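You operate a simulated robot arm through the tools that you are given. There is no shell and no other tool. Be economical: measure what you need, move in short steps, check, and stop when the job is done.

Carry out the task below with a simulated robot arm. There is one attempt and no reset: what you move stays moved.

TASK
On the top of the cream bench, make the purple hand pad and the plug change places.
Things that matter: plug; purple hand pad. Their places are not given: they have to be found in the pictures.

It is judged by the outcome, as a careful person would: the job done as asked, and still so three seconds after it is handed in. It fails if anything else is knocked over, pushed out of place, dropped, spilled or broken.

THE ROBOT
A 6-joint arm with a two-finger parallel gripper, fixed in place. Base frame: the origin is at the foot of the arm, x ahead of it, y to its left, z up; the work surface is at about z = 860. Lengths are in mm, angles in rad, forces in N, time in s.
With the tool pointing down near the work surface it reaches from about 240 to 640 mm from the base axis. Its first joint turns from -1.152 to 1.152 rad. Payload 2.7 kg.
Tool frame: the origin (TCP) lies between the finger pads and is the grasp point; the fingertips stand 23 mm ahead of it; z points along the fingers, y is the line along which they close. The gripper opens to 94 mm. The fingers are 38 mm wide and 10 mm thick; the gripper's body (54 by 96 mm) begins 39 mm behind the TCP.
Orientation is told as [roll, pitch, yaw] about the base's x, y, z axes, in that order, counted from this pose: with the fingers straight down and closing along the base's y, the tool's x points along the base's -x, its y along +y and its z along -z.

THE INTERFACE
- The arm moves only by the tool arm_command. Its argument "commands" is a list of rows, each a list of 7 numbers: the shift along the tool's x, y, z in mm, then the turn, a rotation vector about the tool's x, y, z in rad, then the finger opening in mm, from 0 to 94. In form: [[dx, dy, dz, rx, ry, rz, jaw], ...]. A call has 1 to 20 rows; each row shifts and turns the commanded pose from where the row before left it, along the tool's axes as they then stand. A row lasts 0.2 s, in which the tool goes at most 50 mm and 0.15 rad; a call with a longer step from one row to the next is refused whole, and so is a gripper value outside its range. A pose out of reach is approached as far as the arm can. The call stops where the force on the tool passes 40 N (or 10 N more than at its start, if that is more) or the arm is blocked; 0.2 s more then pass. The fingers move at their own pace (about 45 mm/s each) and stop on an object; they squeeze with about 38 N. The grip force told is the motor's: it shows also when the fingers shut on nothing. Time passes only in rows, and 0.2 s behind the last, so rows that do not move let the fingers close. It gives the time, the measured TCP pose, the force on the tool (base axes), the opening and the grip force at its end, in the units of the frame above (readings bear some noise).
- Cameras (640 x 400 px; columns grow to the right, rows downward): "scene" is fixed at [90.5, -424.5, 1408.6]; the picture's right is [0.60, -0.80, 0.00], its down [-0.39, -0.29, -0.88] and it looks along [0.70, 0.52, -0.48] (base axes); focal length 338 px, centre (320, 200). "wrist" rides on the gripper at [-39, 0, -44] in the tool frame; the picture's right is [0.00, -1.00, 0.00], its down [0.97, 0.00, -0.24] and it looks along [0.24, 0.00, 0.97] (tool axes); focal length 218 px, centre (320, 200).
- grab_frame(camera): a new picture of that camera. No time passes.
- locate(camera, pixels): for up to 12 pixels [column, row] of the newest picture of that camera ("zoom" is the newest enlarged one), the place [x, y, z] in the base frame of the surface seen there, good to about 3 mm, but the place of the scene camera against the robot may be out by one fixed shift of up to 25 mm in any direction. No time passes.
- inspect(camera, box): a new picture of the part [left, top, right, bottom] of that camera's present view, enlarged. No time passes.
- finish_job(): hands the job in; it is judged then, once.

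Work in short steps. Measure before you move; look again where a grasp or a placing could have gone wrong, and mend it. You have 80 turns and 54 pictures in all, the two below and enlarged ones among them. Open the gripper and draw the arm clear of the work before you hand the job in, unless the task says otherwise; then end with one line.

The tools are called after "Request:" as a command line: name --pt "numbers of a row" for each row, then --argument value for the rest, lists and objects as JSON in quotes. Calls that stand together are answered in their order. arm_command: Moves the arm, as the interface text tells. Its arguments: {"type":"object","properties":{"commands":{"type":"array","items":{"type":"array","items":{"type":"number"}}}},"required":["commands"]} The other tools are called the same way: grab_frame (camera) takes a picture; locate (camera, pixels) gives the place of the surface under pixels of a picture; inspect (camera, box) takes an enlarged picture of a part of a camera's view; finish_job () hands the job in.

At the start:

```text
clock: 0.0
tool_pos: [468.0, 19.6, 1189.6]
tcp_rot: [-0.001, -0.002, -0.001]
ft_force: [0.4, -0.2, 0.2]
grip_width: 94.0
grasp_force: 0.0
```

scene: 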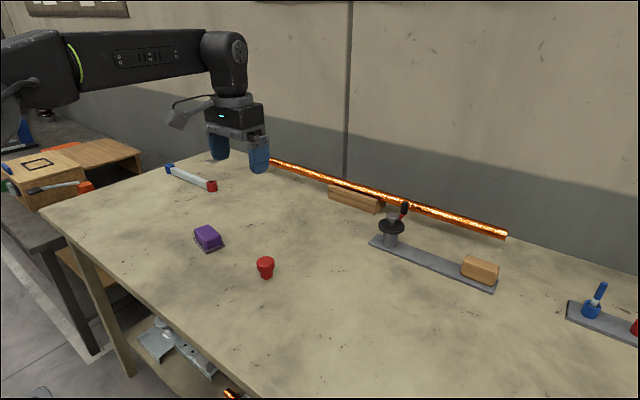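
wrist: 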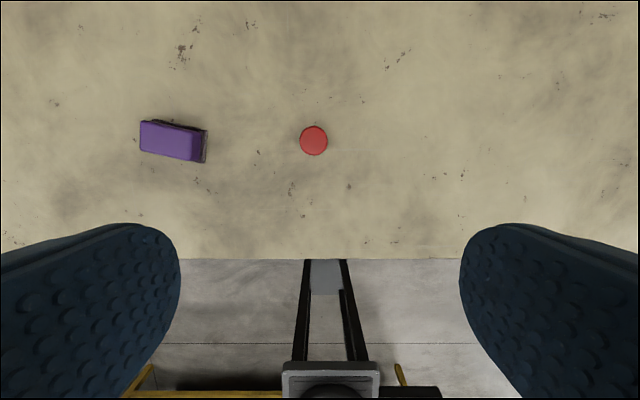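

The purple pad is at wrist (172,140) and the red plug at wrist (313,140). I'll measure both and take enlarged views.

Request:
locate --camera "wrist" --pixels '[[313, 140], [313, 128], [301, 140], [326, 140], [313, 153], [172, 140], [142, 122], [140, 150], [200, 160], [206, 132], [250, 140], [204, 158]]'

Request:
inspect --camera "scene" --box '[170, 200, 300, 300]'

Request:
inspect --camera "wrist" --box '[120, 90, 350, 190]'

```text
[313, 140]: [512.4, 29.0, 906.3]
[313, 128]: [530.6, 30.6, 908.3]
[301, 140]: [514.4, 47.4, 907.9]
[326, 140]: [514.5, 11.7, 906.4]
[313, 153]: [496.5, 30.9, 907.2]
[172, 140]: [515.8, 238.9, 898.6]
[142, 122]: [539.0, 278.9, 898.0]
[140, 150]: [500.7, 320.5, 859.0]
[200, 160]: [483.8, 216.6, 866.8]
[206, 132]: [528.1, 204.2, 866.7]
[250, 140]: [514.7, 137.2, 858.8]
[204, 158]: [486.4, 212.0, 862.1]
```

```text
4.00 times, centred on (235, 250) of scene
```

zoom: 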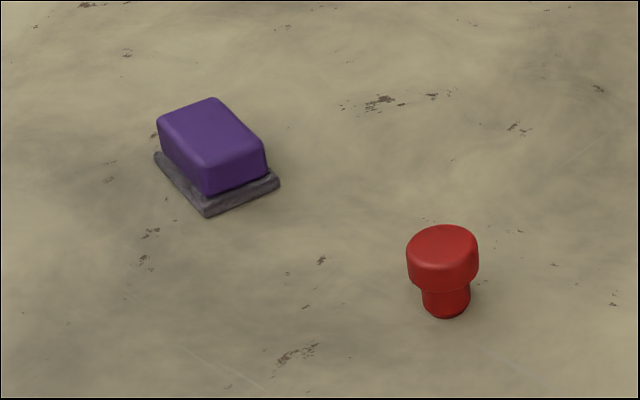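

```text
2.78 times, centred on (235, 140) of wrist
```

zoom: 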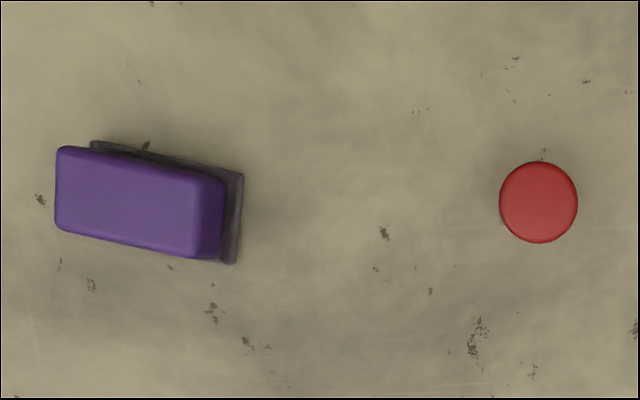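

Plug head centre is about (513,29), top z≈907. I'll move above the pad for a better look at its pose.

Request:
arm_command --pt "-8 36.5 16 0 0 0 94" --pt "-8 36.5 16 0 0 0 94" --pt "-8 36.5 16 0 0 0 94" --pt "-8 36.5 16 0 0 0 94" --pt "-8 36.5 16 0 0 0 94" --pt "-8 36.5 16 0 0 0 94" --pt "0 0 0 0 0 0 94"

Request:
grab_frame --camera "wrist"

```text
clock: 1.6
tool_pos: [516.7, 240.5, 1093.6]
tcp_rot: [-0.001, -0.002, 0.001]
ft_force: [1.0, 0.2, -0.3]
grip_width: 93.9
grasp_force: 0.0
```

```text
49 pictures are left
```

wrist: 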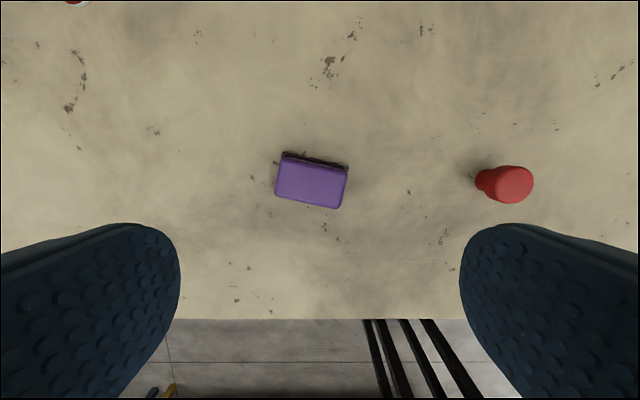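

Request:
inspect --camera "wrist" --box '[264, 145, 360, 215]'

Request:
locate --camera "wrist" --pixels '[[284, 158], [346, 169], [339, 205], [277, 194], [312, 182], [280, 177], [344, 187], [309, 202], [315, 167]]'

```text
5.71 times, centred on (312, 180) of wrist
```

zoom: 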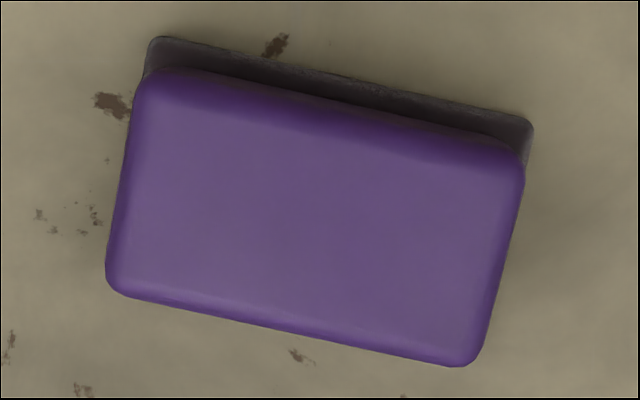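

```text
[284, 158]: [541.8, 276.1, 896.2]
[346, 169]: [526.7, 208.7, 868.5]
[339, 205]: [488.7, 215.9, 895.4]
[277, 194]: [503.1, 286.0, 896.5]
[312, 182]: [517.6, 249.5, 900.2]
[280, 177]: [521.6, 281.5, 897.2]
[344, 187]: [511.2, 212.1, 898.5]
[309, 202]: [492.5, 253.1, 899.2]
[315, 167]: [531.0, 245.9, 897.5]
```

Pad top is centred at about (515.5,247), z≈900, about 72×41, long axis turned ≈0.2 rad from y. First the plug: move above it and recheck its centre.

Request:
arm_command --pt "0.5 -42 16 0 0 0 94" --pt "0.5 -42 16 0 0 0 94" --pt "0.5 -42 16 0 0 0 94" --pt "0.5 -42 16 0 0 0 94" --pt "0.5 -42 16 0 0 0 94" --pt "0 0 0 0 0 0 94"

Request:
inspect --camera "wrist" --box '[240, 100, 400, 200]'

Request:
grab_frame --camera "wrist"

```text
clock: 3.0
tool_pos: [514.2, 29.6, 1014.8]
tcp_rot: [0.0, -0.003, -0.001]
ft_force: [0.7, -0.1, -0.6]
grip_width: 93.7
grasp_force: 0.2
```

```text
4.00 times, centred on (320, 150) of wrist
```

zoom: 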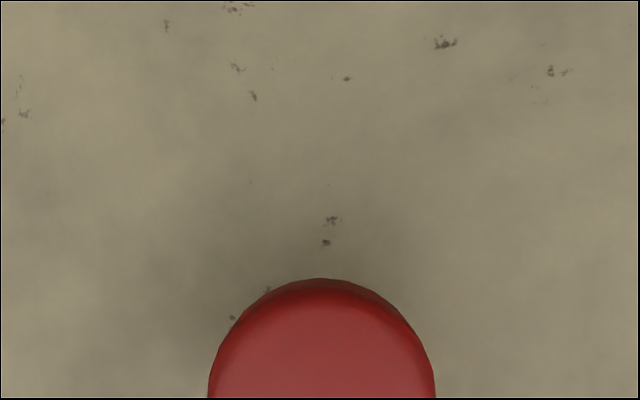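

```text
46 pictures are left
```

wrist: 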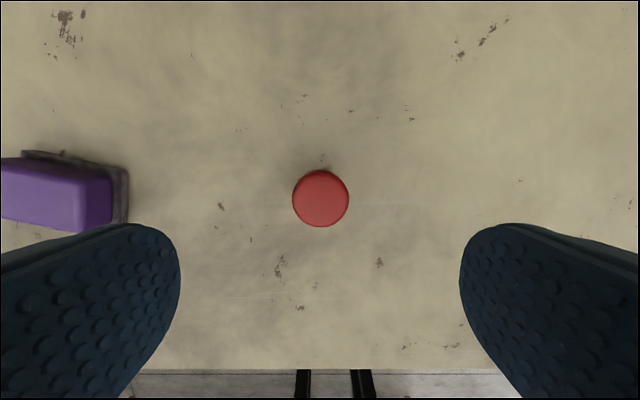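

Request:
locate --camera "wrist" --pixels '[[321, 198], [321, 174], [321, 224], [295, 198], [346, 198], [321, 368], [127, 168], [110, 200], [74, 230], [124, 220]]'

```text
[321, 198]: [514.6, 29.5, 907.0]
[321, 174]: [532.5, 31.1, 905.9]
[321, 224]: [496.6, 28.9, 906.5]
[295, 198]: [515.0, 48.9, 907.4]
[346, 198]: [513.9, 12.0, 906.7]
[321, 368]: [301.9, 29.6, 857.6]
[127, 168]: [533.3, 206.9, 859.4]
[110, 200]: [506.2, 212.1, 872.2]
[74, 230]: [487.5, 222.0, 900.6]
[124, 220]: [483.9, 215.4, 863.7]
```

Plug centre (514.5,30), directly under the TCP. Descend 118 mm and close on the head.

Request:
arm_command --pt "0 0.3 40 0 0 0 94" --pt "0 0 40 0 0 0 94" --pt "0 0 25 0 0 0 94" --pt "0 0 12 0 0 0 94" --pt "0 0 0 0 0 0 94" --pt "0 0 0 0 0 0 60" --pt "0 0 0 0 0 0 30" --pt "0 0 0 0 0 0 30" --pt "0 0 0 0 0 0 30" --pt "0 0 0 0 0 0 30"

```text
clock: 5.2
tool_pos: [514.5, 29.5, 896.2]
tcp_rot: [-0.001, -0.003, -0.001]
ft_force: [-1.0, -0.7, 0.2]
grip_width: 39.4
grasp_force: 38.2
```

Gripped at 39 mm. Lift, shift to y≈-90 and set down at the same height, releasing gently.

Request:
arm_command --pt "0 0 -20 0 0 0 30" --pt "0 0 -30 0 0 0 30" --pt "0 -40 0 0 0 0 30" --pt "0 -40 0 0 0 0 30" --pt "0 -40 0 0 0 0 30" --pt "0 0 0 0 0 0 30" --pt "0 0 30 0 0 0 30" --pt "0 0 14 0 0 0 30" --pt "0 0 5 0 0 0 30" --pt "0 0 0 0 0 0 30"

Request:
inspect --camera "scene" --box '[230, 180, 390, 320]'

```text
clock: 7.4
tool_pos: [513.9, -90.4, 898.4]
tcp_rot: [-0.001, -0.002, 0.0]
ft_force: [0.3, 0.1, 0.4]
grip_width: 39.7
grasp_force: 37.7
```

```text
2.86 times, centred on (310, 250) of scene
```

zoom: 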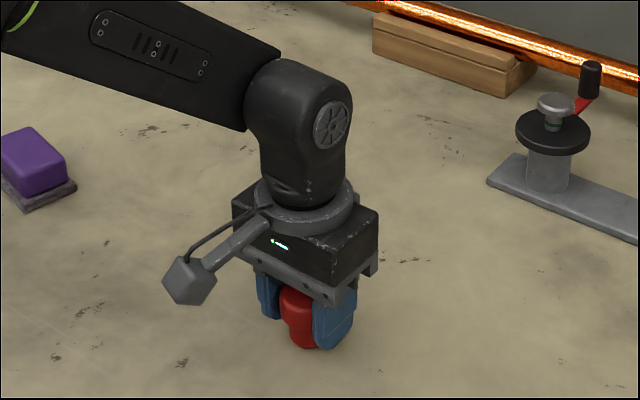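

No contact yet (z 898.4 against 896.2 at the grasp). Lower by 1.5 mm steps until touching.

Request:
arm_command --pt "0 0 1 0 0 0 30" --pt "0 0 0.8 0 0 0 30" --pt "0 0 0 0 0 0 30"

```text
clock: 8.2
tool_pos: [514.0, -89.7, 895.7]
tcp_rot: [-0.001, -0.002, 0.0]
ft_force: [0.8, -0.4, 3.4]
grip_width: 39.5
grasp_force: 38.1
```

Contact (3.4 N). Open and rise, then look.

Request:
arm_command --pt "0 0 0 0 0 0 50" --pt "0 0 0 0 0 0 70" --pt "0 0 0 0 0 0 94" --pt "0 0 0 0 0 0 94" --pt "0 0 -30 0 0 0 94" --pt "0 0 -45 0 0 0 94" --pt "0 0 -45 0 0 0 94" --pt "0 0 0 0 0 0 94"

Request:
grab_frame --camera "wrist"

```text
clock: 10.0
tool_pos: [514.4, -90.6, 1017.9]
tcp_rot: [0.0, -0.001, 0.0]
ft_force: [-0.5, 1.2, -0.2]
grip_width: 94.2
grasp_force: 0.0
```

```text
44 pictures are left
```

wrist: 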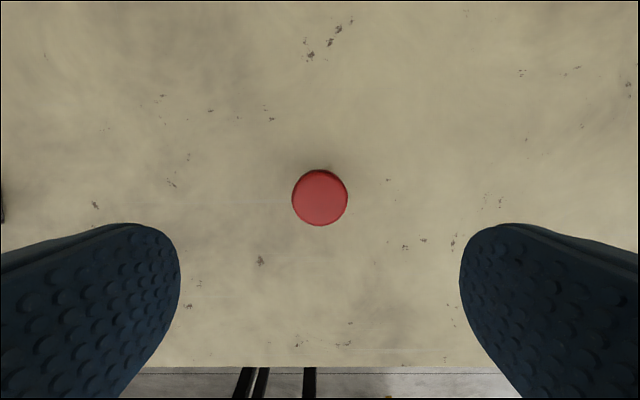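

Plug stands upright at the parking spot. Now go above the pad and turn to its long axis.

Request:
arm_command --pt "0 42 0 0 0 0 94" --pt "0 42 0 0 0 0 94" --pt "0 42 0 0 0 0 94" --pt "0 42 0 0 0 0 94" --pt "0 42 0 0 0 0 94" --pt "0 42 0 0 0 0 94" --pt "0 42 0 0 0 0 94" --pt "-1 43.5 0 0 0 0 94" --pt "0 0 0 0 0 0.1 94" --pt "0 0 0 0 0 0.097 94" --pt "0 0 0 0 0 0 94"

Request:
grab_frame --camera "wrist"

```text
clock: 12.4
tool_pos: [514.8, 248.2, 1015.3]
tcp_rot: [0.0, -0.002, -0.198]
ft_force: [1.1, 0.3, 0.6]
grip_width: 94.0
grasp_force: 0.0
```

```text
43 pictures are left
```

wrist: 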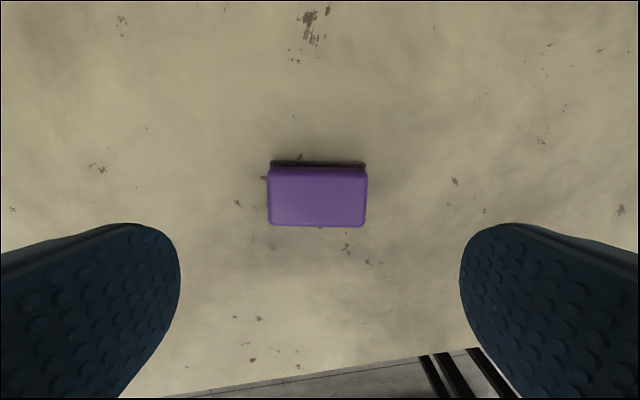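

Request:
inspect --camera "wrist" --box '[254, 150, 382, 230]'

Request:
locate --camera "wrist" --pixels '[[270, 197], [364, 197], [318, 172], [318, 224], [318, 197], [275, 223], [359, 225]]'

```text
5.00 times, centred on (318, 190) of wrist
```

zoom: 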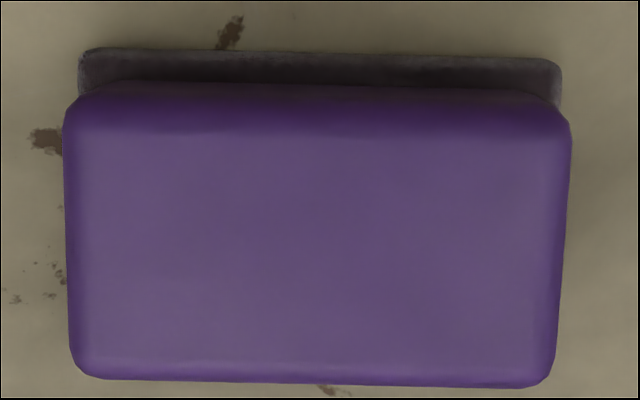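

```text
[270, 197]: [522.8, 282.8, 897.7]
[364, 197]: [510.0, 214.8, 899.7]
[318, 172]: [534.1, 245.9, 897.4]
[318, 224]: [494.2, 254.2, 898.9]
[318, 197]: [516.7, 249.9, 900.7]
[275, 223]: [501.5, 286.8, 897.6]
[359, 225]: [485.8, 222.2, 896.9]
```

Shift 1.8 mm along tool y, turn 0.02 more, and descend to TCP z≈898 so the tips stay just above the wider sole; then close on the purple body.

Request:
arm_command --pt "0 1.8 0 0 0 0.02 94" --pt "0 0 40 0 0 0 94" --pt "0 0 40 0 0 0 94" --pt "0 0 25 0 0 0 94" --pt "0 0 7 0 0 0 94" --pt "0 0 4 0 0 0 94" --pt "0 0 0 0 0 0 94"

Request:
inspect --camera "scene" --box '[150, 170, 270, 270]'

```text
clock: 14.0
tool_pos: [515.2, 248.6, 899.5]
tcp_rot: [0.0, -0.001, -0.218]
ft_force: [-0.6, -0.2, 0.8]
grip_width: 93.9
grasp_force: 0.2
```

```text
4.00 times, centred on (210, 220) of scene
```

zoom: 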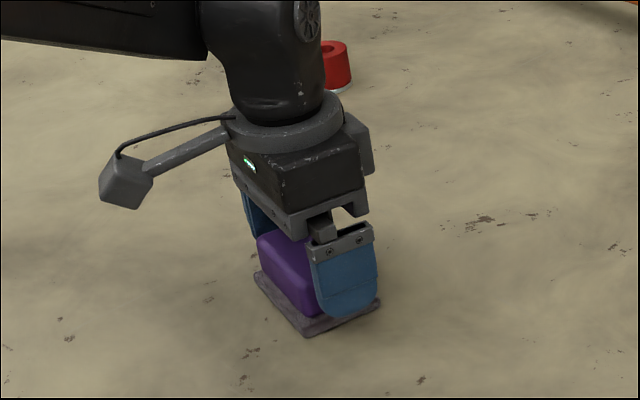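

The fingers straddle the purple body above the sole. Close.

Request:
arm_command --pt "0 0 0 0 0 0 75" --pt "0 0 0 0 0 0 60" --pt "0 0 0 0 0 0 60" --pt "0 0 0 0 0 0 60"

```text
clock: 15.0
tool_pos: [516.4, 250.1, 899.9]
tcp_rot: [0.0, -0.003, -0.219]
ft_force: [-0.1, -0.3, -0.6]
grip_width: 77.2
grasp_force: 37.8
```

Gripped at 77 mm. Lift 60, move 219 mm in -y to the plug's old place, and lower to just above the bench.

Request:
arm_command --pt "0 0 -20 0 0 0 60" --pt "0 0 -40 0 0 0 60" --pt "-9.26 -42.8 0 0 0 0 60" --pt "-9.26 -42.8 0 0 0 0 60" --pt "-9.26 -42.8 0 0 0 0 60" --pt "-9.26 -42.8 0 0 0 0 60" --pt "-9.26 -42.8 0 0 0 0 60" --pt "0 0 0 0 0 0 60" --pt "0 0 40 0 0 0 60" --pt "0 0 16 0 0 0 60" --pt "0 0 0 0 0 0 60"

Request:
inspect --camera "scene" --box '[200, 190, 360, 310]'

```text
clock: 17.4
tool_pos: [515.9, 30.9, 904.9]
tcp_rot: [0.001, -0.001, -0.218]
ft_force: [0.5, 0.1, -0.4]
grip_width: 77.4
grasp_force: 37.9
```

```text
3.33 times, centred on (280, 250) of scene
```

zoom: 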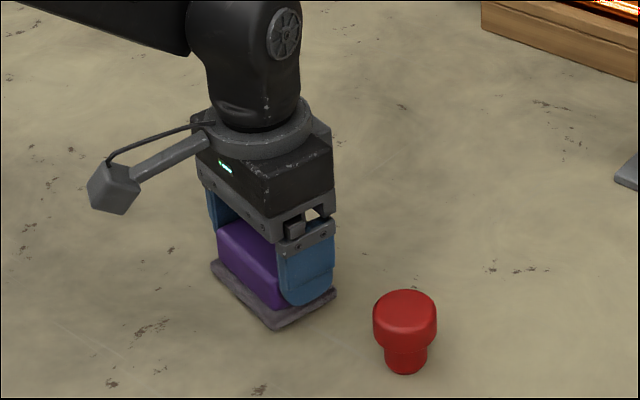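

Held level at z 904.9. Shift 1 mm back and lower the remaining ~5 mm to contact.

Request:
arm_command --pt "1 -0.5 2 0 0 0 60" --pt "0 0 1.5 0 0 0 60" --pt "0 0 0.8 0 0 0 60" --pt "0 0 0 0 0 0 60"

```text
clock: 18.4
tool_pos: [513.5, 30.7, 901.4]
tcp_rot: [0.0, 0.0, -0.218]
ft_force: [-0.6, 0.7, 2.2]
grip_width: 77.4
grasp_force: 38.0
```

Request:
arm_command --pt "0 0 0.7 0 0 0 60" --pt "0 0 0 0 0 0 60"

```text
clock: 19.0
tool_pos: [513.1, 30.0, 899.7]
tcp_rot: [0.0, -0.004, -0.216]
ft_force: [-4.2, 1.2, 11.1]
grip_width: 77.2
grasp_force: 38.2
```

Firm contact (11 N). Release, rise and look.

Request:
arm_command --pt "0 0 0 0 0 0 84" --pt "0 0 0 0 0 0 94" --pt "0 0 0 0 0 0 94" --pt "0 0 -20 0 0 0 94" --pt "0 0 -45 0 0 0 94" --pt "0 0 -45 0 0 0 94" --pt "0 0 0 0 0 -0.109 94" --pt "0 0 0 0 0 -0.109 94" --pt "0 0 0 0 0 0 94"

Request:
grab_frame --camera "wrist"

Request:
locate --camera "wrist" --pixels '[[320, 197], [320, 215], [270, 197], [370, 197]]'

```text
clock: 21.0
tool_pos: [513.6, 29.5, 1009.4]
tcp_rot: [0.001, -0.003, 0.002]
ft_force: [0.5, 0.3, 0.3]
grip_width: 94.0
grasp_force: 0.1
```

```text
39 pictures are left
```

wrist: 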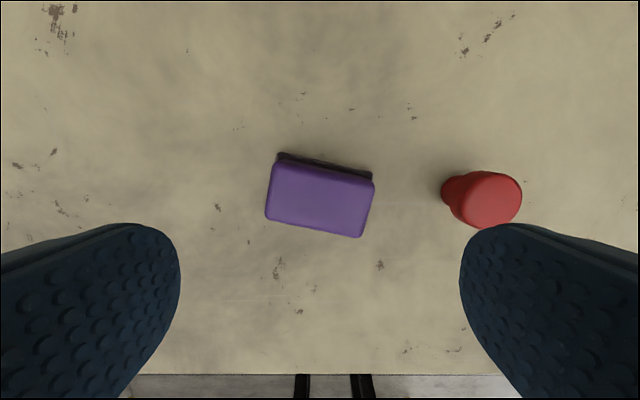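

```text
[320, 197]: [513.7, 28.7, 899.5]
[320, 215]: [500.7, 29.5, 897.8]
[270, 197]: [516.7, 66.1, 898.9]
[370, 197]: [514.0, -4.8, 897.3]
```

Pad sits flat at (514,29). Now return to the plug at (514,-90), descend and grip.

Request:
arm_command --pt "0 -40 0 0 0 0 94" --pt "0 -40 0 0 0 0 94" --pt "-0.5 -39.7 0 0 0 0 94" --pt "0 0 0 0 0 0 94" --pt "0 0 40 0 0 0 94" --pt "0 0 40 0 0 0 94" --pt "0 0 23 0 0 0 94" --pt "0 0 10 0 0 0 94" --pt "0 0 0 0 0 0 94" --pt "0 0 0 0 0 0 60" --pt "0 0 0 0 0 0 30" --pt "0 0 0 0 0 0 30" --pt "0 0 0 0 0 0 30" --pt "0 0 0 0 0 0 30"

```text
clock: 24.0
tool_pos: [514.7, -90.9, 896.1]
tcp_rot: [0.0, -0.002, 0.0]
ft_force: [-0.8, -0.6, 0.5]
grip_width: 39.5
grasp_force: 38.2
```

Gripped. Lift 110, carry over to y≈249 and lower to just above the bench.

Request:
arm_command --pt "0 0 -20 0 0 0 30" --pt "0 0 -45 0 0 0 30" --pt "0 0 -45 0 0 0 30" --pt "0 42.4 0 0 0 0 30" --pt "0 42.4 0 0 0 0 30" --pt "0 42.4 0 0 0 0 30" --pt "0 42.4 0 0 0 0 30" --pt "0 42.4 0 0 0 0 30" --pt "0 42.4 0 0 0 0 30" --pt "0 42.4 0 0 0 0 30" --pt "-0.5 42.4 0 0 0 0 30" --pt "0 0 0 0 0 0 30" --pt "0 0 40 0 0 0 30" --pt "0 0 40 0 0 0 30" --pt "0 0 20 0 0 0 30" --pt "0 0 6 0 0 0 30" --pt "0 0 0 0 0 0 30"

```text
clock: 27.6
tool_pos: [515.6, 249.8, 900.6]
tcp_rot: [0.0, -0.002, 0.002]
ft_force: [-0.4, 0.6, -0.4]
grip_width: 39.3
grasp_force: 37.7
```

Request:
arm_command --pt "0 0 2 0 0 0 30" --pt "0 0 1.5 0 0 0 30" --pt "0 0 0.8 0 0 0 30" --pt "0 0 0 0 0 0 30"

```text
clock: 28.6
tool_pos: [515.3, 249.8, 896.3]
tcp_rot: [0.0, -0.004, 0.001]
ft_force: [-1.1, -1.0, 4.5]
grip_width: 39.6
grasp_force: 38.0
```

Contact (4.5 N) at the same height as the grasp. Release, rise clear and check.

Request:
arm_command --pt "0 0 0 0 0 0 50" --pt "0 0 0 0 0 0 70" --pt "0 0 0 0 0 0 94" --pt "0 0 0 0 0 0 94" --pt "0 0 -30 0 0 0 94" --pt "0 0 -45 0 0 0 94" --pt "0 0 -45 0 0 0 94" --pt "0 0 -45 0 0 0 94" --pt "0 0 -45 0 0 0 94" --pt "0 0 -45 0 0 0 94" --pt "0 0 0 0 0 0 94"

Request:
grab_frame --camera "scene"

Request:
grab_frame --camera "wrist"

```text
clock: 31.0
tool_pos: [515.2, 250.5, 1151.0]
tcp_rot: [-0.002, -0.001, -0.001]
ft_force: [-1.4, -0.3, -0.3]
grip_width: 93.8
grasp_force: 0.0
```

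```text
38 pictures are left
```

scene: 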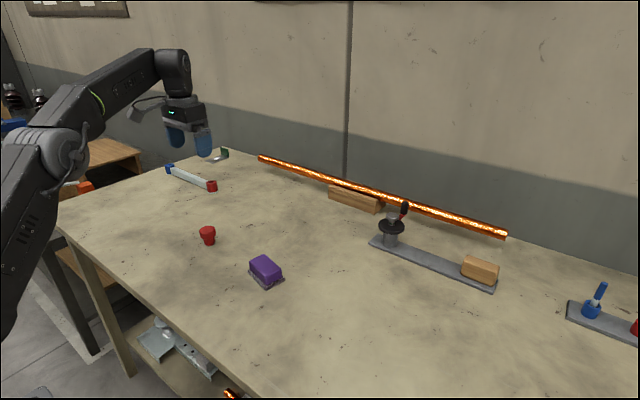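

```text
37 pictures are left
```

wrist: 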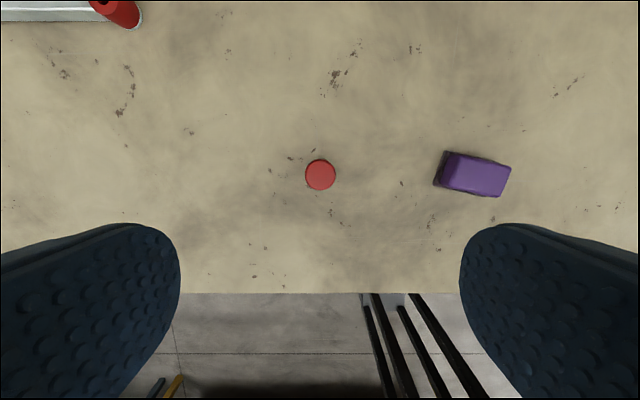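

Both have swapped places, upright and undisturbed; the gripper is open and clear. Handing in.

Request:
finish_job

```text
The job is handed in.
```

The purple hand pad and the plug have changed places on the cream bench; both stand upright, and nothing else was disturbed.
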